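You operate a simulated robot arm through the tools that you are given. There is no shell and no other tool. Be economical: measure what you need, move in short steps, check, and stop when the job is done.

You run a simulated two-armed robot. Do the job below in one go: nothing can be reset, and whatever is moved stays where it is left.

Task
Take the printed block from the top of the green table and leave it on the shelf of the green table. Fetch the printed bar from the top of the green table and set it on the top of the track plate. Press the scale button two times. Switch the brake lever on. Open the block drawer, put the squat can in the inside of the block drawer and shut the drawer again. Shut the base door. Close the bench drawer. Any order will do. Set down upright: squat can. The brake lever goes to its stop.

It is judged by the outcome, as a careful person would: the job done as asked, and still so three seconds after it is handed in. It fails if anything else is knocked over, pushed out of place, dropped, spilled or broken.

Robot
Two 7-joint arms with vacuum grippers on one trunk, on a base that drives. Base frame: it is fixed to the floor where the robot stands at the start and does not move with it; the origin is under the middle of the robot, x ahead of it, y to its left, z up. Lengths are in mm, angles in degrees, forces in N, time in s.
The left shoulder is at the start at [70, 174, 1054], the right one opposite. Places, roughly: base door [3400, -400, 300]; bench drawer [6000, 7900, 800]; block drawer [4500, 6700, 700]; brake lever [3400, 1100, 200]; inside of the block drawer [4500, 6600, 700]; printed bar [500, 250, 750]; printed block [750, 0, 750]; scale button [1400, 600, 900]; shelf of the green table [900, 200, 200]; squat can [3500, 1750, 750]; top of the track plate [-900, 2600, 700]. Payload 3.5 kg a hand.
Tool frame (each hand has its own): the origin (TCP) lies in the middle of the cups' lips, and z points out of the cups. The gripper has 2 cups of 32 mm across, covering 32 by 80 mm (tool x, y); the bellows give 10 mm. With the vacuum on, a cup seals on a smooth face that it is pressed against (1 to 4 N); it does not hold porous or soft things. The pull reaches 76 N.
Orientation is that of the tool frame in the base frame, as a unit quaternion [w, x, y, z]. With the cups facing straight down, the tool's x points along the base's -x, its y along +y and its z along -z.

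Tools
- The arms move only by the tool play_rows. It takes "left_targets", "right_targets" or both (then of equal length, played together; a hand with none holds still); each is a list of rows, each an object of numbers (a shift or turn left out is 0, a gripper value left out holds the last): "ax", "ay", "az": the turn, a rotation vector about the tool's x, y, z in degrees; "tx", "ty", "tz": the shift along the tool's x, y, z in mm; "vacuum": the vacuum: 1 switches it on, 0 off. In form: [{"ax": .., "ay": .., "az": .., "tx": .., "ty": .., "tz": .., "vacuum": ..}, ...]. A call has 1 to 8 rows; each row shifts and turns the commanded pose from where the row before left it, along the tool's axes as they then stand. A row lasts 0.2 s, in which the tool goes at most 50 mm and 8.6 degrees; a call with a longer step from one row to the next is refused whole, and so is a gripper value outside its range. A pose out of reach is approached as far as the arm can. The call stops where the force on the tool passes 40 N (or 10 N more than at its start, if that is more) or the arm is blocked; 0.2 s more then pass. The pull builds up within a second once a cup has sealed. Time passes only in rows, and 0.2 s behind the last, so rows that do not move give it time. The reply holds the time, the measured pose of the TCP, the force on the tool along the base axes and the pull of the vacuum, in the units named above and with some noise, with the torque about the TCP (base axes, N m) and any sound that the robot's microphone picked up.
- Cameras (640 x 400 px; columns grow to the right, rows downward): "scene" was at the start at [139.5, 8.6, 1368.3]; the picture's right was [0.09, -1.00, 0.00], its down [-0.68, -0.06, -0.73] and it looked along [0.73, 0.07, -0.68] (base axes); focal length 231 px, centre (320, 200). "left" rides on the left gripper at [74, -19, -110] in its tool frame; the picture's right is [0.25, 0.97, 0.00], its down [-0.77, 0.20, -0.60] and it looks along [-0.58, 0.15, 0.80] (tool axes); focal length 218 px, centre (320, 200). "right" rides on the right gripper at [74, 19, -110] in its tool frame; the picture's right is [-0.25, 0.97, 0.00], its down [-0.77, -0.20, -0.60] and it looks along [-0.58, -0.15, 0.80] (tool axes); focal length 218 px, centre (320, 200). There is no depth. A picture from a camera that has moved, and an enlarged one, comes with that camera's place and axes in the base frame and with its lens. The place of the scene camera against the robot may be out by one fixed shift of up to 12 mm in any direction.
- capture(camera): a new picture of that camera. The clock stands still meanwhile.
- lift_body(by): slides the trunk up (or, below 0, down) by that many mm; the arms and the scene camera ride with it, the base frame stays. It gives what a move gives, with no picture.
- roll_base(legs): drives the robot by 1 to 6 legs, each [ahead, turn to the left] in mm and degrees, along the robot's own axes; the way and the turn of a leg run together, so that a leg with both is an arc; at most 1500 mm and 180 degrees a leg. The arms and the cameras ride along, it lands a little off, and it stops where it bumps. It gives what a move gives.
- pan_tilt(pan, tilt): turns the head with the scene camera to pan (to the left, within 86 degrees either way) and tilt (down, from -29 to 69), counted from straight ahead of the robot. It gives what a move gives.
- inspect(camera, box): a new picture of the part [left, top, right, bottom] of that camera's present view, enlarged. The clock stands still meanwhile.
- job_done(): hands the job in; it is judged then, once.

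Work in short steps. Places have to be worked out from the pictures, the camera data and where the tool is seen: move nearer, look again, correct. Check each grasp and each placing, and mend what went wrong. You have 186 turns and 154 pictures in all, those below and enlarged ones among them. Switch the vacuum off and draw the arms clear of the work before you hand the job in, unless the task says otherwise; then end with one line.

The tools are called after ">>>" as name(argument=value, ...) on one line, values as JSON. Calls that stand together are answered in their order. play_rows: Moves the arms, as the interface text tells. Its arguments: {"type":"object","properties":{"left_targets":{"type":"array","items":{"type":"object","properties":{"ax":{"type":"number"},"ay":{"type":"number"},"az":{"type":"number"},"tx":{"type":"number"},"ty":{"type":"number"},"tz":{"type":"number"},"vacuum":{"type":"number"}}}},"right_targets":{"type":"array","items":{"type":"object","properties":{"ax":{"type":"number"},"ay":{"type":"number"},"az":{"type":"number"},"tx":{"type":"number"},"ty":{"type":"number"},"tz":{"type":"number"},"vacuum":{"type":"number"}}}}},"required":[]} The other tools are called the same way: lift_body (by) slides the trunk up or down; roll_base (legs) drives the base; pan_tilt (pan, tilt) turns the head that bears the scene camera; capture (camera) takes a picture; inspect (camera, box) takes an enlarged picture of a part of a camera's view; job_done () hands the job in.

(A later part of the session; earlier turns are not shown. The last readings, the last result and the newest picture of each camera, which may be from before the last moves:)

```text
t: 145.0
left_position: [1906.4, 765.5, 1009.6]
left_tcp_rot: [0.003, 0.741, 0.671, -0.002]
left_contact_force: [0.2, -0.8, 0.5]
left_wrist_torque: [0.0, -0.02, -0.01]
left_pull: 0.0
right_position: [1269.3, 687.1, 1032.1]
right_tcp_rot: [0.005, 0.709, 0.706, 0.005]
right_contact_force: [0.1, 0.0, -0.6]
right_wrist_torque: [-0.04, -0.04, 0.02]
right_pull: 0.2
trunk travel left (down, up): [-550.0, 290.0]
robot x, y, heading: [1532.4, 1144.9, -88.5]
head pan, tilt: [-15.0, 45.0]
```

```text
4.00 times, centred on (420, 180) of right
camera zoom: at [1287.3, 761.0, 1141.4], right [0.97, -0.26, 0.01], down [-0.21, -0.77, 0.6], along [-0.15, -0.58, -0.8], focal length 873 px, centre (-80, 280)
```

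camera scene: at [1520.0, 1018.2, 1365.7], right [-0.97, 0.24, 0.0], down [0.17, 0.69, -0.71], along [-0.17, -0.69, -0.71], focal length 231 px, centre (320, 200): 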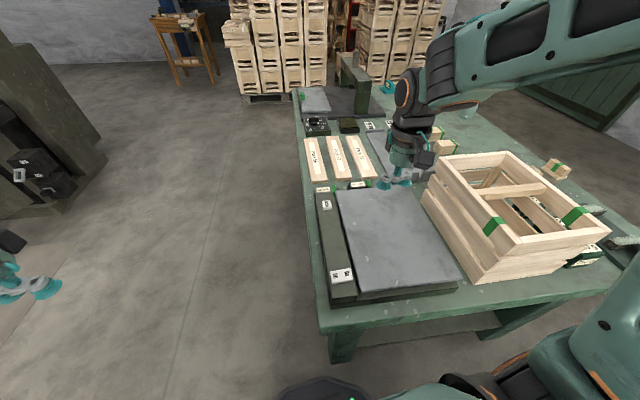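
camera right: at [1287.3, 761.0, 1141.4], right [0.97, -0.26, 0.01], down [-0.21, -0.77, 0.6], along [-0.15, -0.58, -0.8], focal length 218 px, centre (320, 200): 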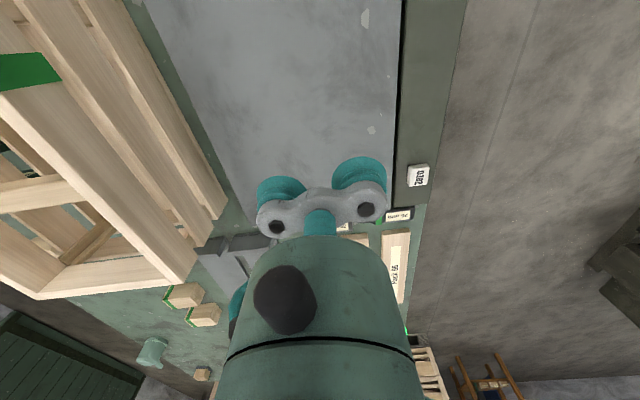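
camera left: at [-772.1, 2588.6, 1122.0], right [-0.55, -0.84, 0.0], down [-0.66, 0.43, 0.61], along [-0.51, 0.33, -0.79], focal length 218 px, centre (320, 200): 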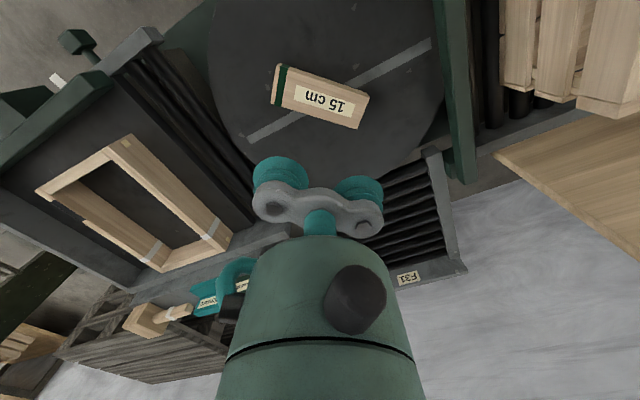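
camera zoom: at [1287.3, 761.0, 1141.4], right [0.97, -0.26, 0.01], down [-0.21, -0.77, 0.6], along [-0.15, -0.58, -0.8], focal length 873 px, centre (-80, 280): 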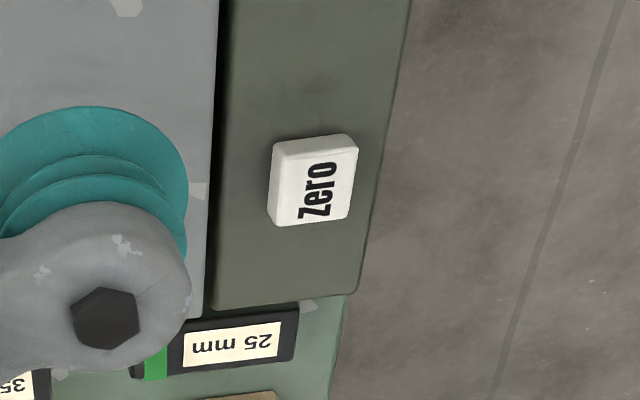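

The button is "Zero" (the other is an On/Off switch), at about (1388, 566, 870). I put the tool so that one cup is above it and the other hangs beyond the scale's edge.

>>> play_rows(right_targets=[{"tx": -20, "ty": 24, "tz": 5}, {"tx": -20, "ty": 24, "tz": 10}, {"tx": -20, "ty": 24, "tz": 15}, {"tx": -20, "ty": 24, "tz": 15}, {"tx": -20, "ty": 24, "tz": 20}, {"tx": -20, "ty": 23, "tz": 20}, {"tz": 15}, {}])

>>> capture(camera="right")

>>> inspect(camera="scene", box=[280, 150, 400, 225])

```text
t: 146.8
left_position: [1906.1, 766.3, 1009.6]
left_tcp_rot: [0.003, 0.741, 0.672, -0.002]
left_contact_force: [0.5, 0.0, 0.1]
left_wrist_torque: [0.01, 0.0, -0.05]
left_pull: 0.1
right_position: [1410.7, 567.2, 931.7]
right_tcp_rot: [0.004, 0.71, 0.704, 0.004]
right_contact_force: [-0.2, 0.2, 0.0]
right_wrist_torque: [0.03, 0.02, -0.01]
right_pull: 0.1
trunk travel left (down, up): [-550.0, 290.0]
robot x, y, heading: [1528.1, 1142.6, -88.6]
head pan, tilt: [-15.0, 45.0]
```

```text
96 pictures are left
camera right: at [1429.3, 640.1, 1041.9], right [0.97, -0.26, 0.01], down [-0.21, -0.77, 0.6], along [-0.15, -0.58, -0.8], focal length 218 px, centre (320, 200)
```

right: 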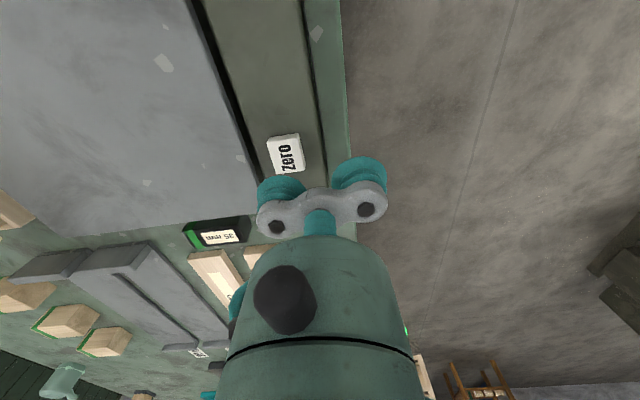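

```text
5.33 times, centred on (340, 188) of scene
camera zoom: at [1520.3, 1018.1, 1365.6], right [-0.97, 0.24, 0.0], down [0.17, 0.69, -0.71], along [-0.17, -0.69, -0.71], focal length 1234 px, centre (213, 267)
```

zoom: 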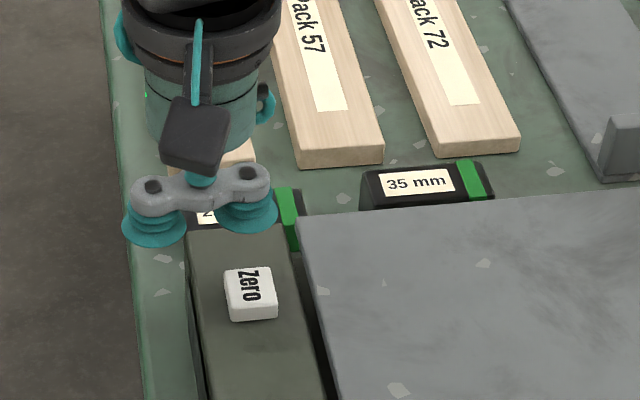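

Aligned. I go down to just above the button, then press in small steps, listening for a click.

>>> play_rows(right_targets=[{"tz": 30}, {"tz": 20}, {"tz": 4}, {"tz": 3}, {"tz": 3}, {}])

```text
t: 148.2
left_position: [1905.2, 766.4, 1010.1]
left_tcp_rot: [0.003, 0.742, 0.671, -0.001]
left_contact_force: [-0.1, 0.8, 0.9]
left_wrist_torque: [-0.03, -0.02, 0.0]
left_pull: 0.0
right_position: [1412.2, 566.7, 872.6]
right_tcp_rot: [0.005, 0.709, 0.705, 0.003]
right_contact_force: [1.0, -1.0, 1.4]
right_wrist_torque: [0.06, 0.03, 0.02]
right_pull: 0.0
trunk travel left (down, up): [-550.0, 290.0]
robot x, y, heading: [1530.5, 1142.7, -88.7]
head pan, tilt: [-15.0, 45.0]
heard: click
```

A click: the first press is registered. I raise clear and look before the second press.

>>> play_rows(right_targets=[{"tz": -8}, {"tz": -8}, {}, {}])

```text
t: 149.2
left_position: [1907.0, 764.5, 1009.6]
left_tcp_rot: [0.003, 0.741, 0.671, -0.002]
left_contact_force: [0.0, 0.1, 0.1]
left_wrist_torque: [-0.02, 0.01, -0.02]
left_pull: 0.1
right_position: [1412.8, 568.0, 888.3]
right_tcp_rot: [0.004, 0.71, 0.705, 0.005]
right_contact_force: [-0.1, 1.5, 0.2]
right_wrist_torque: [0.01, -0.01, -0.02]
right_pull: 0.1
trunk travel left (down, up): [-550.0, 290.0]
robot x, y, heading: [1530.6, 1146.0, -88.5]
head pan, tilt: [-15.0, 45.0]
```

Now the second press, to the same depth.

>>> play_rows(right_targets=[{"tz": 8}, {"tz": 5}, {"tz": 3}, {}])

```text
t: 150.2
left_position: [1905.1, 765.9, 1011.1]
left_tcp_rot: [0.003, 0.741, 0.671, -0.003]
left_contact_force: [-0.1, 0.0, 0.4]
left_wrist_torque: [0.0, 0.01, 0.01]
left_pull: 0.1
right_position: [1412.8, 567.0, 872.0]
right_tcp_rot: [0.004, 0.709, 0.705, 0.005]
right_contact_force: [1.0, -1.5, 1.4]
right_wrist_torque: [0.0, 0.02, 0.02]
right_pull: 0.0
trunk travel left (down, up): [-550.0, 290.0]
robot x, y, heading: [1528.1, 1147.9, -88.6]
head pan, tilt: [-15.0, 45.0]
```

No click this time yet; I push slightly further.

>>> play_rows(right_targets=[{"tz": 1.5}, {}])

```text
t: 150.8
left_position: [1905.9, 766.1, 1010.3]
left_tcp_rot: [0.003, 0.741, 0.672, -0.003]
left_contact_force: [0.6, -0.5, -0.2]
left_wrist_torque: [0.01, 0.01, -0.02]
left_pull: 0.0
right_position: [1413.6, 567.2, 871.0]
right_tcp_rot: [0.005, 0.709, 0.706, 0.005]
right_contact_force: [0.7, -0.6, 1.2]
right_wrist_torque: [-0.01, 0.02, 0.04]
right_pull: 0.1
trunk travel left (down, up): [-550.0, 290.0]
robot x, y, heading: [1532.8, 1144.1, -88.6]
head pan, tilt: [-15.0, 45.0]
heard: click
```

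Second click heard. I rise clear of the scale straight up.

>>> play_rows(right_targets=[{"tz": -15}, {"tz": -35}, {"tz": -45}, {"tz": -45}, {"tx": 30, "ty": -15, "tz": -10}, {"tx": 40, "ty": -25}, {"tx": 40, "ty": -25}])

>>> inspect(camera="scene", box=[290, 140, 450, 300])

```text
t: 152.4
left_position: [1905.4, 767.0, 1010.9]
left_tcp_rot: [0.005, 0.741, 0.671, -0.003]
left_contact_force: [-1.5, 1.0, 0.3]
left_wrist_torque: [0.03, -0.02, 0.0]
left_pull: 0.0
right_position: [1344.4, 680.0, 1021.9]
right_tcp_rot: [0.006, 0.709, 0.705, 0.005]
right_contact_force: [0.4, 0.9, -0.1]
right_wrist_torque: [-0.07, -0.03, 0.0]
right_pull: 0.0
trunk travel left (down, up): [-550.0, 290.0]
robot x, y, heading: [1532.0, 1144.1, -88.3]
head pan, tilt: [-15.0, 45.0]
```

```text
2.50 times, centred on (370, 220) of scene
camera zoom: at [1519.2, 1020.2, 1365.9], right [-0.97, 0.24, 0.0], down [0.17, 0.69, -0.71], along [-0.17, -0.69, -0.71], focal length 578 px, centre (195, 150)
```

zoom: 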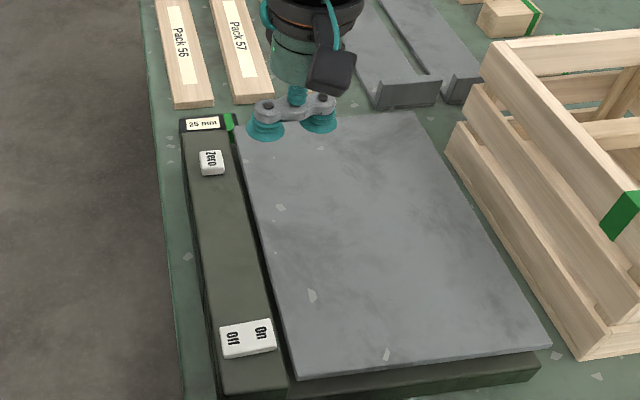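

Everything in place there. Now I back off, turn towards the machines at x ≈ 3400 and look for the base door and brake lever.

>>> roll_base(legs=[[-150, 0], [0, 80]])

>>> pan_tilt(pan=-15, tilt=15)

>>> capture(camera="scene")

```text
t: 157.2
left_position: [1971.5, 1593.5, 1009.4]
left_tcp_rot: [0.003, 0.142, 0.99, 0.0]
left_contact_force: [0.0, 0.1, 0.0]
left_wrist_torque: [-0.01, 0.03, 0.01]
left_pull: 0.0
right_position: [1952.0, 1027.7, 1022.4]
right_tcp_rot: [0.001, 0.096, 0.995, 0.006]
right_contact_force: [-0.4, 0.2, 0.4]
right_wrist_torque: [-0.02, 0.0, 0.0]
right_pull: 0.1
trunk travel left (down, up): [-550.0, 290.0]
robot x, y, heading: [1525.7, 1295.1, -9.3]
head pan, tilt: [-15.0, 45.0]
```

```text
t: 158.2
left_position: [1971.2, 1593.0, 1010.6]
left_tcp_rot: [0.004, 0.143, 0.99, 0.0]
left_contact_force: [0.3, 0.0, 0.3]
left_wrist_torque: [0.01, -0.01, 0.02]
left_pull: 0.1
right_position: [1951.9, 1027.0, 1021.3]
right_tcp_rot: [0.001, 0.096, 0.995, 0.005]
right_contact_force: [0.7, 0.3, 0.3]
right_wrist_torque: [0.01, -0.01, 0.0]
right_pull: 0.0
trunk travel left (down, up): [-550.0, 290.0]
robot x, y, heading: [1525.7, 1293.7, -9.3]
head pan, tilt: [-15.0, 15.0]
```

```text
93 pictures are left
camera scene: at [1669.0, 1250.3, 1412.4], right [-0.41, -0.91, 0.0], down [-0.24, 0.11, -0.97], along [0.88, -0.4, -0.26], focal length 231 px, centre (320, 200)
```

scene: 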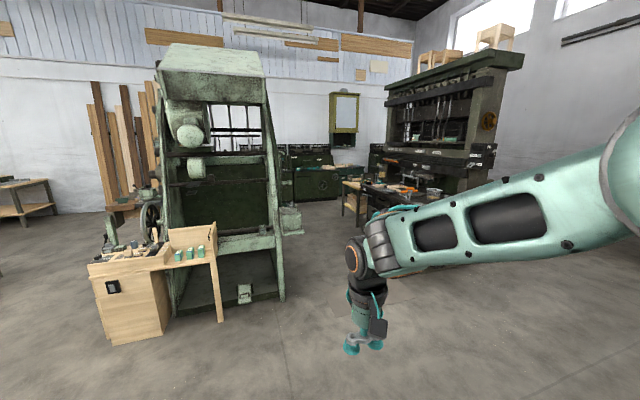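

The small green piece at the foot of the middle machine, (245,293), matches the brake lever's place. I enlarge it.

>>> inspect(camera="scene", box=[190, 255, 310, 330])

>>> inspect(camera="scene", box=[80, 200, 240, 300])

```text
5.33 times, centred on (250, 292) of scene
camera zoom: at [1669.0, 1250.3, 1412.4], right [-0.41, -0.91, 0.0], down [-0.24, 0.11, -0.97], along [0.88, -0.4, -0.26], focal length 1234 px, centre (693, -293)
```

zoom: 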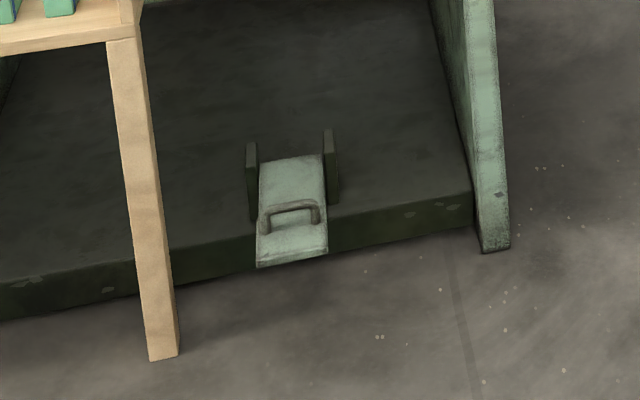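

```text
4.00 times, centred on (160, 250) of scene
camera zoom: at [1669.0, 1250.3, 1412.4], right [-0.41, -0.91, 0.0], down [-0.24, 0.11, -0.97], along [0.88, -0.4, -0.26], focal length 925 px, centre (960, 0)
```

zoom: 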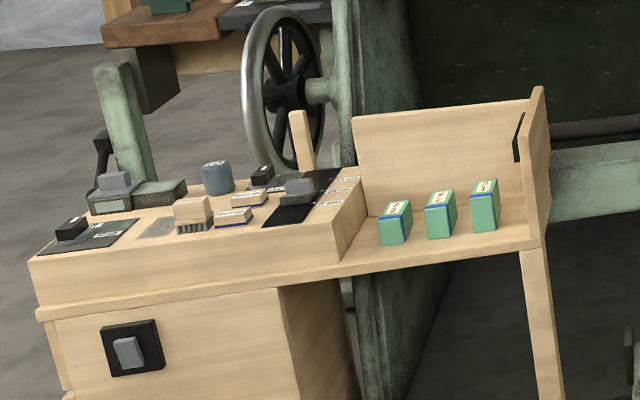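

The brake lever is a pedal-like plate with a handle at about (3405, 1139, 180); the squat can is likely the blue cylinder on the wooden bench. I drive nearer and look at the lever.

>>> roll_base(legs=[[1000, 0], [0, 9]])

>>> pan_tilt(pan=0, tilt=50)

>>> capture(camera="scene")

```text
t: 164.0
left_position: [2886.1, 1529.2, 1009.4]
left_tcp_rot: [0.004, 0.046, 0.999, 0.0]
left_contact_force: [0.3, 0.1, -0.8]
left_wrist_torque: [-0.01, 0.03, 0.03]
left_pull: 0.2
right_position: [2975.3, 969.2, 1020.8]
right_tcp_rot: [-0.001, -0.002, 1.0, 0.005]
right_contact_force: [0.0, -0.4, -1.2]
right_wrist_torque: [-0.02, 0.0, 0.01]
right_pull: 0.0
trunk travel left (down, up): [-550.0, 290.0]
robot x, y, heading: [2509.6, 1149.9, 1.8]
head pan, tilt: [-15.0, 15.0]
```

```text
t: 165.0
left_position: [2885.9, 1528.7, 1009.9]
left_tcp_rot: [0.003, 0.046, 0.999, 0.0]
left_contact_force: [-0.2, 0.3, -0.7]
left_wrist_torque: [0.02, 0.04, 0.0]
left_pull: 0.0
right_position: [2975.9, 970.4, 1021.6]
right_tcp_rot: [0.0, -0.001, 1.0, 0.006]
right_contact_force: [-0.2, 0.1, 0.1]
right_wrist_torque: [0.0, 0.04, 0.01]
right_pull: 0.0
trunk travel left (down, up): [-550.0, 290.0]
robot x, y, heading: [2504.9, 1148.3, 2.0]
head pan, tilt: [0.0, 50.0]
```

```text
90 pictures are left
camera scene: at [2641.9, 1156.3, 1358.8], right [0.03, -1.0, 0.0], down [-0.77, -0.02, -0.64], along [0.64, 0.02, -0.77], focal length 231 px, centre (320, 200)
```

scene: 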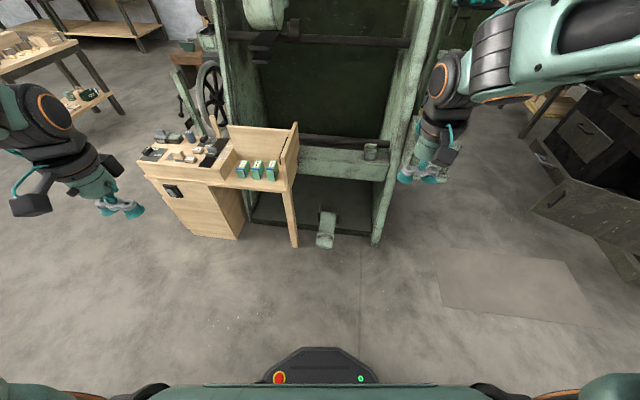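

>>> inspect(camera="scene", box=[290, 200, 370, 255])

>>> inspect(camera="scene", box=[130, 110, 258, 190])

>>> inspect(camera="scene", box=[510, 70, 640, 280])

```text
7.27 times, centred on (330, 228) of scene
camera zoom: at [2641.9, 1156.3, 1358.8], right [0.03, -1.0, 0.0], down [-0.77, -0.02, -0.64], along [0.64, 0.02, -0.77], focal length 1683 px, centre (247, 0)
```

zoom: 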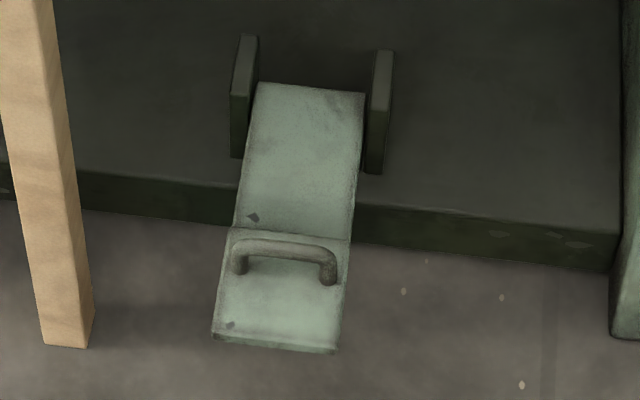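

```text
5.00 times, centred on (194, 150) of scene
camera zoom: at [2641.9, 1156.3, 1358.8], right [0.03, -1.0, 0.0], down [-0.77, -0.02, -0.64], along [0.64, 0.02, -0.77], focal length 1157 px, centre (950, 450)
```

zoom: 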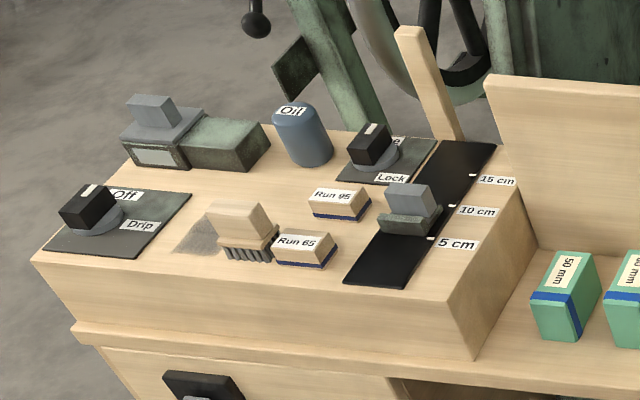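

```text
1.90 times, centred on (575, 175) of scene
camera zoom: at [2641.9, 1156.3, 1358.8], right [0.03, -1.0, 0.0], down [-0.77, -0.02, -0.64], along [0.64, 0.02, -0.77], focal length 441 px, centre (-166, 248)
```

zoom: 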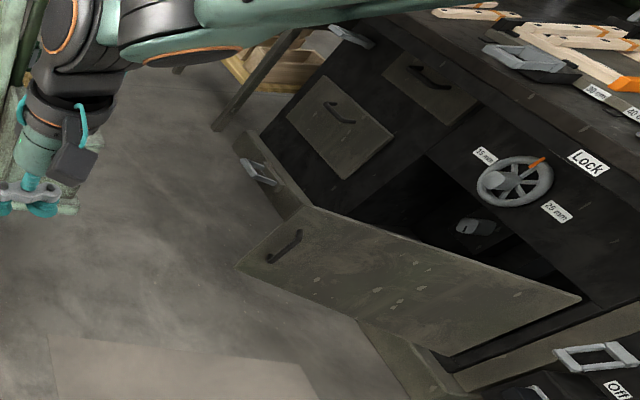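

The can is the blue cylinder marked "Oil" on the bench; the base door is the open panel low at right. First the brake lever: I draw the left hand in, turn a little left, drive closer and lower the trunk so that the right hand can look at it.

>>> play_rows(left_targets=[{"tx": 40}, {"tx": 40}, {"tx": 40}, {"tx": 30}])

>>> roll_base(legs=[[0, 15], [280, 0]])

>>> lift_body(by=-400)

>>> pan_tilt(pan=-25, tilt=45)

>>> capture(camera="scene")

>>> capture(camera="right")

```text
t: 166.0
left_position: [2745.5, 1549.0, 1014.1]
left_tcp_rot: [0.006, 0.048, 0.999, -0.008]
left_contact_force: [-0.6, 0.6, 0.9]
left_wrist_torque: [-0.02, 0.01, -0.03]
left_pull: 0.1
left hand out of reach, approached as far as the arm can: row 4
right_position: [2975.3, 969.5, 1021.8]
right_tcp_rot: [0.001, -0.001, 1.0, 0.006]
right_contact_force: [-0.7, 0.4, -0.2]
right_wrist_torque: [0.02, 0.04, 0.02]
right_pull: 0.1
trunk travel left (down, up): [-550.0, 290.0]
robot x, y, heading: [2506.9, 1153.5, 1.8]
head pan, tilt: [0.0, 50.0]
```

```text
t: 168.8
left_position: [2905.1, 1676.9, 1013.4]
left_tcp_rot: [0.005, -0.082, 0.997, -0.007]
left_contact_force: [-0.1, -0.5, -0.6]
left_wrist_torque: [0.01, 0.0, 0.02]
left_pull: 0.1
right_position: [3275.0, 1171.3, 1022.7]
right_tcp_rot: [-0.001, -0.127, 0.992, 0.006]
right_contact_force: [-0.2, -0.2, -1.2]
right_wrist_torque: [-0.01, 0.0, 0.03]
right_pull: 0.0
trunk travel left (down, up): [-550.0, 290.0]
robot x, y, heading: [2777.7, 1228.2, 16.7]
head pan, tilt: [0.0, 50.0]
```

```text
t: 172.7
left_position: [2904.8, 1676.5, 613.4]
left_tcp_rot: [0.005, -0.083, 0.997, -0.008]
left_contact_force: [-0.3, 0.2, 0.9]
left_wrist_torque: [0.02, -0.03, -0.03]
left_pull: 0.1
right_position: [3275.8, 1171.2, 622.4]
right_tcp_rot: [0.0, -0.127, 0.992, 0.006]
right_contact_force: [-0.1, -0.2, 0.5]
right_wrist_torque: [0.0, 0.0, 0.02]
right_pull: 0.0
trunk travel left (down, up): [-150.0, 690.0]
robot x, y, heading: [2777.5, 1234.3, 16.3]
head pan, tilt: [0.0, 50.0]
```

```text
t: 173.5
left_position: [2905.2, 1676.2, 613.3]
left_tcp_rot: [0.005, -0.084, 0.996, -0.008]
left_contact_force: [0.5, 0.6, -0.1]
left_wrist_torque: [0.02, -0.01, 0.0]
left_pull: 0.1
right_position: [3275.0, 1172.0, 621.4]
right_tcp_rot: [-0.001, -0.128, 0.992, 0.006]
right_contact_force: [0.7, 0.8, 0.5]
right_wrist_torque: [0.01, -0.03, -0.02]
right_pull: 0.1
trunk travel left (down, up): [-150.0, 690.0]
robot x, y, heading: [2775.1, 1229.5, 16.3]
head pan, tilt: [-25.0, 45.0]
```

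```text
86 pictures are left
camera scene: at [2911.4, 1233.5, 965.7], right [-0.15, -0.99, 0.0], down [-0.7, 0.11, -0.71], along [0.7, -0.11, -0.71], focal length 231 px, centre (320, 200)
```

scene: 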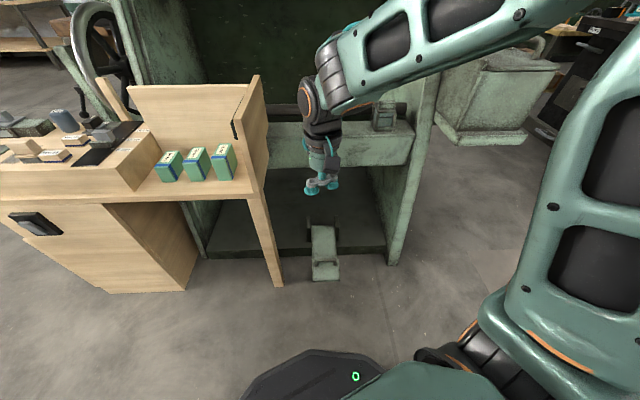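

```text
85 pictures are left
camera right: at [3199.2, 1170.2, 732.0], right [0.0, 1.0, 0.01], down [0.8, -0.01, 0.6], along [0.6, 0.01, -0.8], focal length 218 px, centre (320, 200)
```

right: 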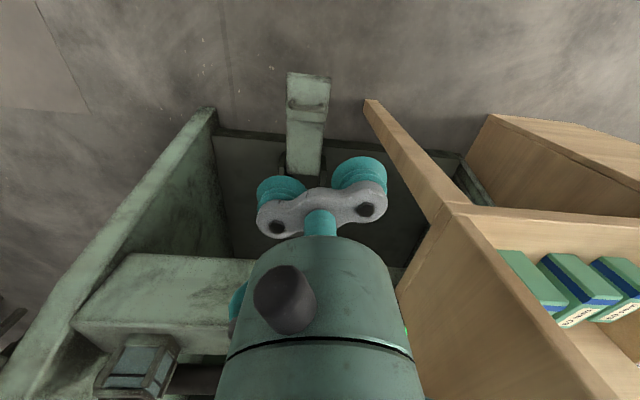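

The pedal's front end is raised (z ≈ 220 at x ≈ 3271), hinged further back, so pressing it down should set the brake. I enlarge for its geometry.

>>> inspect(camera="right", box=[264, 60, 360, 190])

>>> inspect(camera="scene", box=[280, 205, 376, 295])

```text
3.08 times, centred on (312, 125) of right
camera zoom: at [3199.2, 1170.2, 732.0], right [0.0, 1.0, 0.01], down [0.8, -0.01, 0.6], along [0.6, 0.01, -0.8], focal length 672 px, centre (345, 431)
```

zoom: 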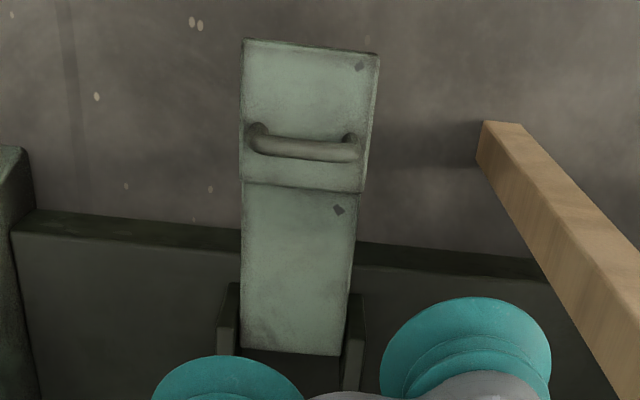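

```text
4.44 times, centred on (328, 250) of scene
camera zoom: at [2911.4, 1233.5, 965.7], right [-0.15, -0.99, 0.0], down [-0.7, 0.11, -0.71], along [0.7, -0.11, -0.71], focal length 1028 px, centre (284, -22)
```

zoom: 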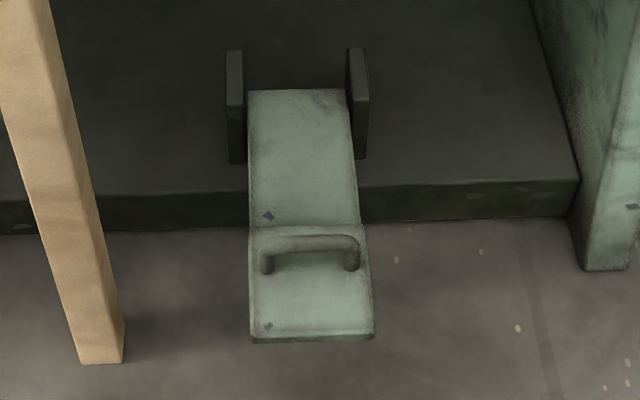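

The pedal is level at z ≈ 232, hinged near x 3487, front edge at x ≈ 3262, y 1110–1200. I lower the trunk, align the cups with the pad in front of the handle and come down near it.

>>> lift_body(by=-150)

>>> play_rows(right_targets=[{"az": 7.3}, {"az": 7.3}, {"tx": -6, "ty": -17, "tz": 20}, {"tz": 45}, {"tz": 45}, {"tz": 45}, {"tz": 40}, {}])

>>> capture(camera="right")

>>> inspect(camera="scene", box=[240, 150, 400, 270])

```text
t: 175.3
left_position: [2904.3, 1675.2, 461.4]
left_tcp_rot: [0.005, -0.083, 0.996, -0.008]
left_contact_force: [0.0, 0.5, 0.1]
left_wrist_torque: [0.03, -0.01, -0.01]
left_pull: 0.0
right_position: [3274.9, 1171.4, 472.0]
right_tcp_rot: [0.0, -0.128, 0.992, 0.006]
right_contact_force: [0.1, 0.3, 0.0]
right_wrist_torque: [0.0, 0.02, -0.01]
right_pull: 0.0
trunk travel left (down, up): [0.0, 840.0]
robot x, y, heading: [2775.9, 1228.5, 16.2]
head pan, tilt: [-25.0, 45.0]
```

```text
t: 177.1
left_position: [2904.7, 1675.8, 464.3]
left_tcp_rot: [0.005, -0.083, 0.997, -0.009]
left_contact_force: [-0.9, 0.3, 0.3]
left_wrist_torque: [-0.01, 0.03, -0.04]
left_pull: 0.0
right_position: [3279.9, 1155.3, 276.4]
right_tcp_rot: [-0.001, 0.0, 1.0, 0.006]
right_contact_force: [-0.5, -0.5, 0.4]
right_wrist_torque: [0.03, -0.01, 0.0]
right_pull: 0.1
trunk travel left (down, up): [0.0, 840.0]
robot x, y, heading: [2775.7, 1231.0, 16.5]
head pan, tilt: [-25.0, 45.0]
```

```text
82 pictures are left
camera right: at [3206.1, 1173.0, 386.2], right [0.25, 0.97, 0.01], down [0.77, -0.21, 0.6], along [0.58, -0.14, -0.8], focal length 218 px, centre (320, 200)
```

right: 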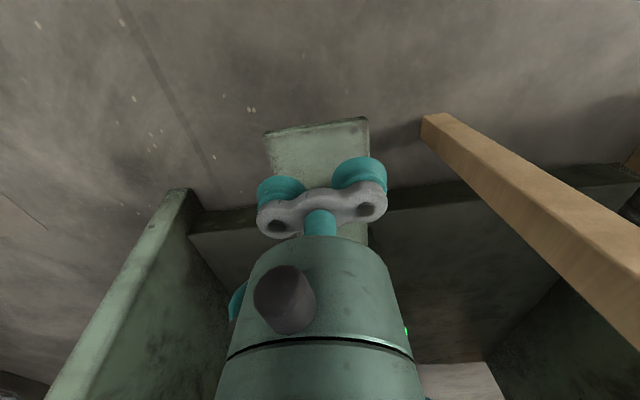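

```text
3.33 times, centred on (320, 210) of scene
camera zoom: at [2911.5, 1233.4, 815.6], right [-0.15, -0.99, 0.0], down [-0.7, 0.11, -0.71], along [0.7, -0.11, -0.71], focal length 771 px, centre (320, 167)
```

zoom: 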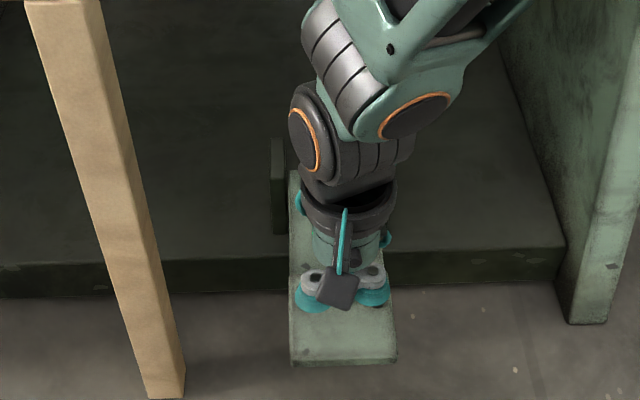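

The cups are above the pad in front of the handle. I press down gradually.

>>> play_rows(right_targets=[{"tz": 25}, {"tz": 10}, {"tz": 8}, {"tz": 6}, {}])

```text
t: 178.3
left_position: [2904.4, 1677.2, 462.8]
left_tcp_rot: [0.005, -0.083, 0.997, -0.008]
left_contact_force: [0.3, 0.5, -0.8]
left_wrist_torque: [0.0, 0.05, -0.02]
left_pull: 0.1
right_position: [3281.5, 1158.0, 226.7]
right_tcp_rot: [0.0, 0.0, 1.0, 0.007]
right_contact_force: [-0.1, -0.4, 0.1]
right_wrist_torque: [0.0, -0.01, 0.0]
right_pull: 0.0
trunk travel left (down, up): [0.0, 840.0]
robot x, y, heading: [2777.0, 1233.7, 16.3]
head pan, tilt: [-25.0, 45.0]
```

>>> play_rows(right_targets=[{"tz": 6}, {"tz": 6}, {"tz": 6}, {"tz": 6}, {}])

>>> inspect(camera="scene", box=[270, 190, 390, 270])

```text
t: 179.5
left_position: [2903.7, 1675.3, 462.6]
left_tcp_rot: [0.005, -0.082, 0.997, -0.009]
left_contact_force: [0.1, -0.1, 0.5]
left_wrist_torque: [0.02, 0.0, 0.0]
left_pull: 0.0
right_position: [3281.1, 1159.2, 203.2]
right_tcp_rot: [-0.001, 0.0, 1.0, 0.006]
right_contact_force: [0.0, -0.3, 0.0]
right_wrist_torque: [0.05, 0.03, 0.0]
right_pull: 0.1
trunk travel left (down, up): [0.0, 840.0]
robot x, y, heading: [2776.2, 1230.6, 16.1]
head pan, tilt: [-25.0, 45.0]
```

```text
5.00 times, centred on (330, 230) of scene
camera zoom: at [2911.4, 1233.5, 815.7], right [-0.15, -0.99, 0.0], down [-0.7, 0.11, -0.71], along [0.7, -0.11, -0.71], focal length 1157 px, centre (270, 50)
```

zoom: 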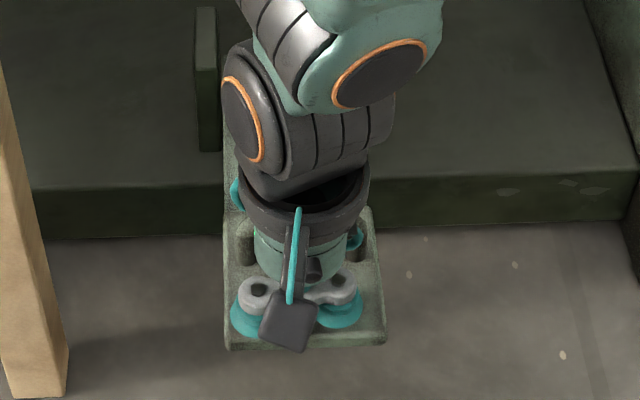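

Still free; the front of the pad is lower than estimated. I continue.

>>> play_rows(right_targets=[{"tz": 5}, {"tz": 5}, {"tz": 5}, {"tz": 5}, {"tz": 5}, {}])

```text
t: 180.9
left_position: [2904.9, 1676.1, 463.4]
left_tcp_rot: [0.005, -0.083, 0.997, -0.008]
left_contact_force: [0.1, 0.0, 0.2]
left_wrist_torque: [-0.03, -0.05, 0.0]
left_pull: 0.0
right_position: [3279.9, 1159.2, 178.7]
right_tcp_rot: [-0.001, 0.0, 1.0, 0.006]
right_contact_force: [-0.4, 0.3, 2.2]
right_wrist_torque: [-0.03, -0.01, 0.03]
right_pull: 0.0
trunk travel left (down, up): [0.0, 840.0]
robot x, y, heading: [2778.2, 1234.9, 16.6]
head pan, tilt: [-25.0, 45.0]
```

Contact at z ≈ 180. I press on.

>>> play_rows(right_targets=[{"tz": 5}, {"tz": 5}, {"tz": 5}, {"tz": 5}, {}])

```text
t: 182.1
left_position: [2903.7, 1675.0, 463.0]
left_tcp_rot: [0.006, -0.083, 0.996, -0.008]
left_contact_force: [-0.5, -0.8, -0.6]
left_wrist_torque: [-0.02, -0.03, 0.01]
left_pull: 0.0
right_position: [3279.8, 1158.1, 157.6]
right_tcp_rot: [-0.001, 0.0, 1.0, 0.007]
right_contact_force: [-0.9, 0.9, 1.8]
right_wrist_torque: [0.0, -0.03, 0.02]
right_pull: 0.0
trunk travel left (down, up): [0.0, 840.0]
robot x, y, heading: [2770.9, 1232.4, 16.4]
head pan, tilt: [-25.0, 45.0]
```

It moves down with little force. I continue towards its stop.

>>> play_rows(right_targets=[{"tz": 5}, {"tz": 5}, {"tz": 5}, {"tz": 5}, {"tz": 5}, {}])

>>> inspect(camera="scene", box=[270, 190, 390, 270])

```text
t: 183.5
left_position: [2905.2, 1675.8, 463.3]
left_tcp_rot: [0.005, -0.083, 0.997, -0.008]
left_contact_force: [-0.2, 0.4, -0.9]
left_wrist_torque: [0.04, 0.02, -0.03]
left_pull: 0.1
right_position: [3280.8, 1159.8, 134.9]
right_tcp_rot: [-0.001, 0.0, 1.0, 0.007]
right_contact_force: [-1.2, -0.6, 1.9]
right_wrist_torque: [0.01, -0.01, -0.05]
right_pull: 0.1
trunk travel left (down, up): [0.0, 840.0]
robot x, y, heading: [2776.3, 1227.9, 16.3]
head pan, tilt: [-25.0, 45.0]
```

```text
5.00 times, centred on (330, 230) of scene
camera zoom: at [2911.3, 1233.5, 815.7], right [-0.15, -0.99, 0.0], down [-0.7, 0.11, -0.71], along [0.7, -0.11, -0.71], focal length 1157 px, centre (270, 50)
```

zoom: 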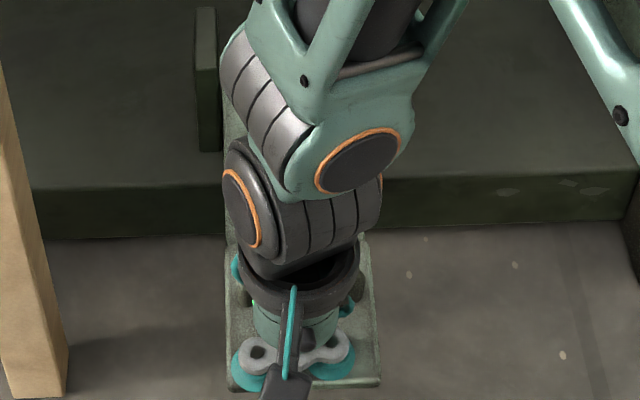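

The pedal is going down. I keep on to the stop.

>>> play_rows(right_targets=[{"tz": 5}, {"tz": 5}, {"tz": 5}, {"tz": 5}, {"tz": 5}, {"tz": 5}, {}])

```text
t: 185.1
left_position: [2904.1, 1675.9, 463.5]
left_tcp_rot: [0.004, -0.083, 0.997, -0.009]
left_contact_force: [0.4, -0.9, 0.1]
left_wrist_torque: [0.01, 0.02, 0.02]
left_pull: 0.1
right_position: [3279.8, 1160.6, 103.2]
right_tcp_rot: [0.0, -0.001, 1.0, 0.006]
right_contact_force: [0.4, -0.6, 2.7]
right_wrist_torque: [-0.02, -0.05, -0.02]
right_pull: 0.0
trunk travel left (down, up): [0.0, 840.0]
robot x, y, heading: [2773.3, 1229.8, 16.1]
head pan, tilt: [-25.0, 45.0]
```

>>> play_rows(right_targets=[{"tz": 5}, {"tz": 5}, {"tz": 5}, {"tz": 5}, {"tz": 5}, {"tz": 5}, {}])

>>> capture(camera="right")

```text
t: 186.0
left_position: [2902.9, 1675.6, 464.1]
left_tcp_rot: [0.007, -0.082, 0.997, -0.011]
left_contact_force: [-0.3, -0.6, 0.0]
left_wrist_torque: [-0.04, -0.02, -0.04]
left_pull: 0.1
right_position: [3281.0, 1161.3, 91.2]
right_tcp_rot: [0.003, -0.001, 1.0, 0.007]
right_contact_force: [-12.5, -4.9, 33.8]
right_wrist_torque: [0.54, -2.04, -0.04]
right_pull: 0.1
trunk travel left (down, up): [0.0, 840.0]
robot x, y, heading: [2778.2, 1233.6, 16.4]
head pan, tilt: [-25.0, 45.0]
stopped in row 4 (right hand): the force on the tool passed its limit (the readings are from after the stop); the commanded pose is now the measured one
```

```text
78 pictures are left
camera right: at [3206.6, 1177.5, 199.7], right [0.25, 0.97, 0.02], down [0.77, -0.21, 0.61], along [0.59, -0.14, -0.8], focal length 218 px, centre (320, 200)
```

right: 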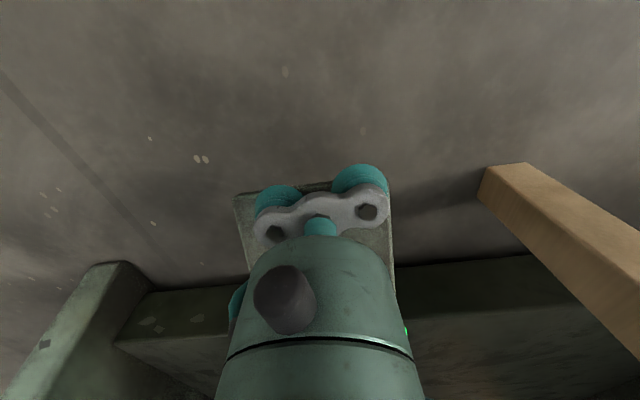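

The force rose to 34 N: it is at its stop. I rise and check that it stays down.

>>> play_rows(right_targets=[{"tz": -10}, {"tz": -30}, {"tz": -45}, {"tz": -45}, {"tz": -45}, {"tz": -45}, {"tz": -45}, {"tx": 40}])

>>> inspect(camera="scene", box=[250, 150, 410, 270])

>>> capture(camera="right")

```text
t: 187.8
left_position: [2904.9, 1675.9, 463.7]
left_tcp_rot: [0.005, -0.082, 0.997, -0.009]
left_contact_force: [1.1, 0.4, 0.8]
left_wrist_torque: [0.01, 0.01, 0.02]
left_pull: 0.1
right_position: [3238.4, 1152.7, 354.8]
right_tcp_rot: [0.001, 0.0, 1.0, 0.007]
right_contact_force: [0.8, 0.2, -0.1]
right_wrist_torque: [0.0, -0.01, 0.01]
right_pull: 0.0
trunk travel left (down, up): [0.0, 840.0]
robot x, y, heading: [2774.1, 1228.4, 16.3]
head pan, tilt: [-25.0, 45.0]
```

```text
3.33 times, centred on (330, 210) of scene
camera zoom: at [2911.3, 1233.3, 815.6], right [-0.15, -0.99, 0.0], down [-0.7, 0.11, -0.71], along [0.7, -0.11, -0.71], focal length 771 px, centre (287, 167)
```

zoom: 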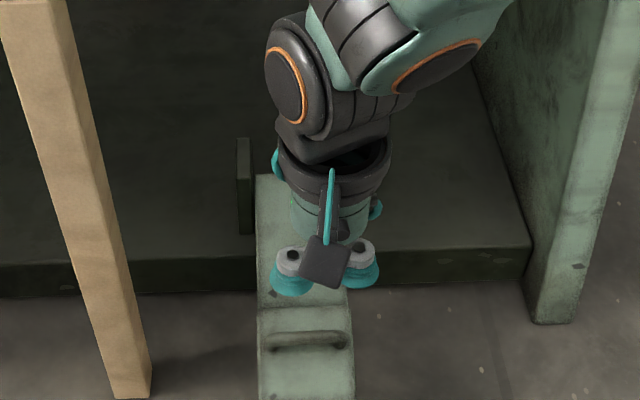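

```text
76 pictures are left
camera right: at [3165.1, 1170.2, 465.1], right [0.25, 0.97, 0.01], down [0.77, -0.21, 0.6], along [0.59, -0.14, -0.8], focal length 218 px, centre (320, 200)
```

right: 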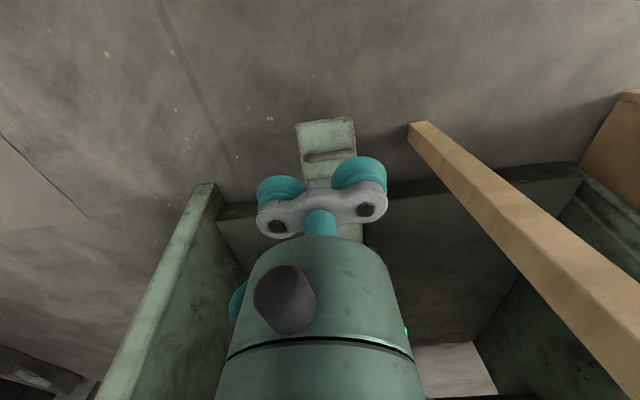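

The pedal stays down. Now the base door: I back out, turn right towards it and look.

>>> roll_base(legs=[[-300, 0], [0, -75], [500, 0]])

>>> pan_tilt(pan=0, tilt=25)

>>> capture(camera="scene")

```text
t: 195.7
left_position: [3209.6, 699.8, 463.2]
left_tcp_rot: [-0.001, 0.542, 0.84, -0.009]
left_contact_force: [0.8, -0.2, 0.4]
left_wrist_torque: [0.0, 0.03, 0.01]
left_pull: 0.0
right_position: [2789.3, 242.8, 355.7]
right_tcp_rot: [0.004, 0.61, 0.792, 0.004]
right_contact_force: [-0.3, -0.5, 0.5]
right_wrist_torque: [-0.02, -0.02, 0.0]
right_pull: 0.0
trunk travel left (down, up): [0.0, 840.0]
robot x, y, heading: [2745.7, 711.8, -58.9]
head pan, tilt: [-25.0, 45.0]
```

```text
t: 196.6
left_position: [3209.2, 700.2, 463.5]
left_tcp_rot: [-0.001, 0.542, 0.84, -0.01]
left_contact_force: [-0.6, 0.1, 0.0]
left_wrist_torque: [0.0, 0.0, 0.02]
left_pull: 0.1
right_position: [2789.1, 243.6, 354.5]
right_tcp_rot: [0.005, 0.611, 0.792, 0.005]
right_contact_force: [0.2, 0.1, -0.4]
right_wrist_torque: [0.02, 0.01, -0.01]
right_pull: 0.1
trunk travel left (down, up): [0.0, 840.0]
robot x, y, heading: [2746.9, 712.3, -58.8]
head pan, tilt: [0.0, 25.0]
```

```text
75 pictures are left
camera scene: at [2825.7, 589.9, 846.2], right [-0.86, -0.52, 0.0], down [-0.22, 0.36, -0.91], along [0.47, -0.78, -0.42], focal length 231 px, centre (320, 200)
```

scene: 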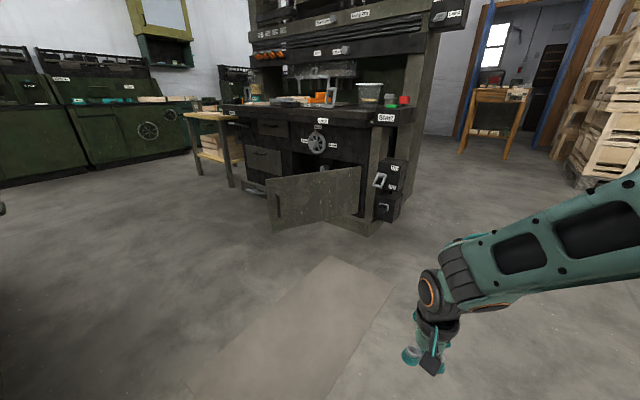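

>>> inspect(camera="scene", box=[230, 110, 422, 240])

```text
3.08 times, centred on (326, 175) of scene
camera zoom: at [2825.7, 589.9, 846.2], right [-0.86, -0.52, 0.0], down [-0.22, 0.36, -0.91], along [0.47, -0.78, -0.42], focal length 712 px, centre (302, 277)
```

zoom: 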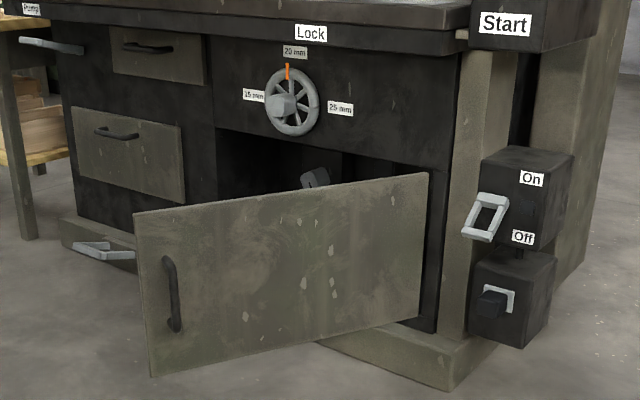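

The door is hinged at about (3299,-672), about 574 mm wide and open about 60°, its top at z ≈ 460. I'll push it shut with the left hand's side; first I bring the left hand forward and low and pull the right hand back.

>>> play_rows(left_targets=[{"tx": -32.6, "ty": -20.2, "tz": 13}, {"tx": -32.6, "ty": -20.2, "tz": 13}, {"tx": -32.6, "ty": -20.2, "tz": 13}, {"tx": -32.6, "ty": -20.2, "tz": 13}, {"tx": -32.6, "ty": -20.2, "tz": 13}, {"tx": -32.6, "ty": -20.2, "tz": 13}, {"tx": -32.6, "ty": -20.2, "tz": 13}, {"tx": -32.6, "ty": -20.2, "tz": 13}], right_targets=[{"tx": 20, "ty": -15}, {"tx": 20, "ty": -15}, {"tx": 20, "ty": -15}, {"tx": 20, "ty": -15}, {"tx": 20, "ty": -15}, {"tx": 0, "ty": -15}, {}, {}])

>>> play_rows(left_targets=[{"tx": -32.6, "ty": -20.2, "tz": 13}, {"tx": -32.6, "ty": -20.2, "tz": 13}])

>>> roll_base(legs=[[0, -6], [560, 0], [0, 4]])

>>> pan_tilt(pan=10, tilt=40)

>>> capture(camera="scene")

```text
t: 198.4
left_position: [3165.1, 392.5, 364.8]
left_tcp_rot: [-0.001, 0.543, 0.84, -0.01]
left_contact_force: [-0.9, -0.6, 0.1]
left_wrist_torque: [0.01, -0.02, 0.01]
left_pull: 0.0
right_position: [2701.6, 284.7, 357.2]
right_tcp_rot: [0.004, 0.61, 0.792, 0.006]
right_contact_force: [0.1, -0.8, 0.0]
right_wrist_torque: [0.01, -0.01, 0.06]
right_pull: 0.1
right hand out of reach, approached as far as the arm can: row 4, 5, 6
trunk travel left (down, up): [0.0, 840.0]
robot x, y, heading: [2745.3, 710.0, -59.1]
head pan, tilt: [0.0, 25.0]
```

```text
t: 199.0
left_position: [3157.1, 318.9, 342.8]
left_tcp_rot: [-0.001, 0.543, 0.84, -0.01]
left_contact_force: [0.7, -0.3, 0.6]
left_wrist_torque: [0.0, 0.02, -0.02]
left_pull: 0.1
right_position: [2701.4, 285.8, 357.6]
right_tcp_rot: [0.004, 0.61, 0.792, 0.005]
right_contact_force: [-0.5, 0.4, 0.6]
right_wrist_torque: [-0.02, 0.0, 0.0]
right_pull: 0.0
trunk travel left (down, up): [0.0, 840.0]
robot x, y, heading: [2745.8, 709.8, -58.8]
head pan, tilt: [0.0, 25.0]
```

```text
t: 203.2
left_position: [3377.6, -192.2, 342.1]
left_tcp_rot: [-0.001, 0.557, 0.83, -0.01]
left_contact_force: [0.3, 0.4, 0.2]
left_wrist_torque: [0.0, 0.0, -0.01]
left_pull: 0.1
right_position: [2920.7, -209.6, 358.3]
right_tcp_rot: [0.005, 0.623, 0.782, 0.005]
right_contact_force: [-0.6, -0.2, -0.2]
right_wrist_torque: [0.01, 0.0, -0.01]
right_pull: 0.1
trunk travel left (down, up): [0.0, 840.0]
robot x, y, heading: [2981.8, 214.9, -60.7]
head pan, tilt: [0.0, 25.0]
```

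```text
t: 203.9
left_position: [3376.9, -191.1, 342.3]
left_tcp_rot: [-0.001, 0.557, 0.831, -0.009]
left_contact_force: [0.4, -0.7, 0.4]
left_wrist_torque: [0.03, -0.01, 0.02]
left_pull: 0.2
right_position: [2919.8, -209.8, 357.8]
right_tcp_rot: [0.004, 0.623, 0.782, 0.005]
right_contact_force: [-1.4, -0.5, -0.8]
right_wrist_torque: [0.01, 0.02, 0.01]
right_pull: 0.1
trunk travel left (down, up): [0.0, 840.0]
robot x, y, heading: [2979.1, 216.5, -60.7]
head pan, tilt: [10.0, 40.0]
```

```text
73 pictures are left
camera scene: at [3063.7, 105.5, 823.0], right [-0.78, -0.63, 0.0], down [-0.41, 0.5, -0.77], along [0.48, -0.59, -0.64], focal length 231 px, centre (320, 200)
```

scene: 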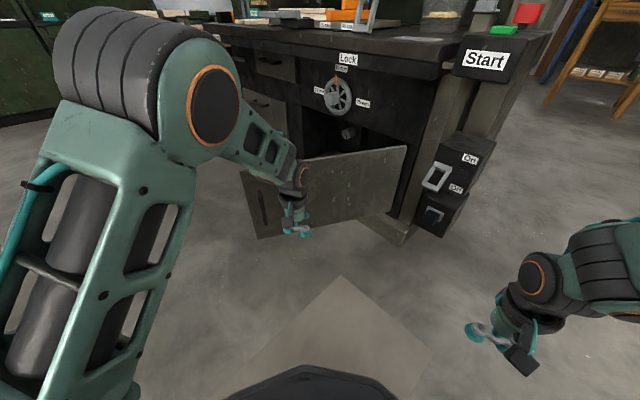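

The door line is confirmed; the left hand is about 200 mm off its face. I drive ahead in steps to push it.

>>> roll_base(legs=[[165, 0]])

>>> roll_base(legs=[[80, 0]])

>>> capture(camera="scene")

```text
t: 205.4
left_position: [3459.6, -339.4, 342.1]
left_tcp_rot: [-0.001, 0.557, 0.83, -0.01]
left_contact_force: [0.5, 0.2, -0.4]
left_wrist_torque: [-0.01, 0.0, 0.01]
left_pull: 0.1
right_position: [3003.2, -357.3, 359.0]
right_tcp_rot: [0.005, 0.624, 0.781, 0.005]
right_contact_force: [0.3, -0.5, 0.1]
right_wrist_torque: [0.03, 0.0, -0.01]
right_pull: 0.1
trunk travel left (down, up): [0.0, 840.0]
robot x, y, heading: [3061.9, 67.4, -60.9]
head pan, tilt: [10.0, 40.0]
```

```text
t: 206.4
left_position: [3497.3, -409.1, 341.9]
left_tcp_rot: [-0.001, 0.558, 0.83, -0.011]
left_contact_force: [0.1, -0.3, 0.3]
left_wrist_torque: [-0.04, -0.03, -0.05]
left_pull: 0.0
right_position: [3041.3, -425.8, 358.6]
right_tcp_rot: [0.005, 0.624, 0.781, 0.006]
right_contact_force: [-0.6, -0.1, -0.8]
right_wrist_torque: [0.03, 0.01, 0.0]
right_pull: 0.0
trunk travel left (down, up): [0.0, 840.0]
robot x, y, heading: [3097.7, -2.5, -60.5]
head pan, tilt: [10.0, 40.0]
```

```text
72 pictures are left
camera scene: at [3184.2, -111.2, 822.9], right [-0.78, -0.63, 0.0], down [-0.41, 0.5, -0.77], along [0.48, -0.59, -0.64], focal length 231 px, centre (320, 200)
```

scene: 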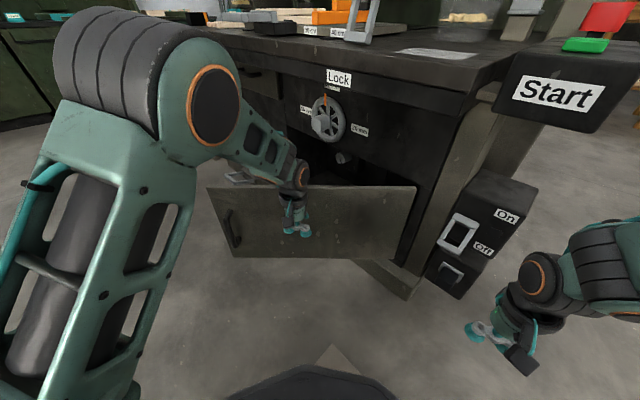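

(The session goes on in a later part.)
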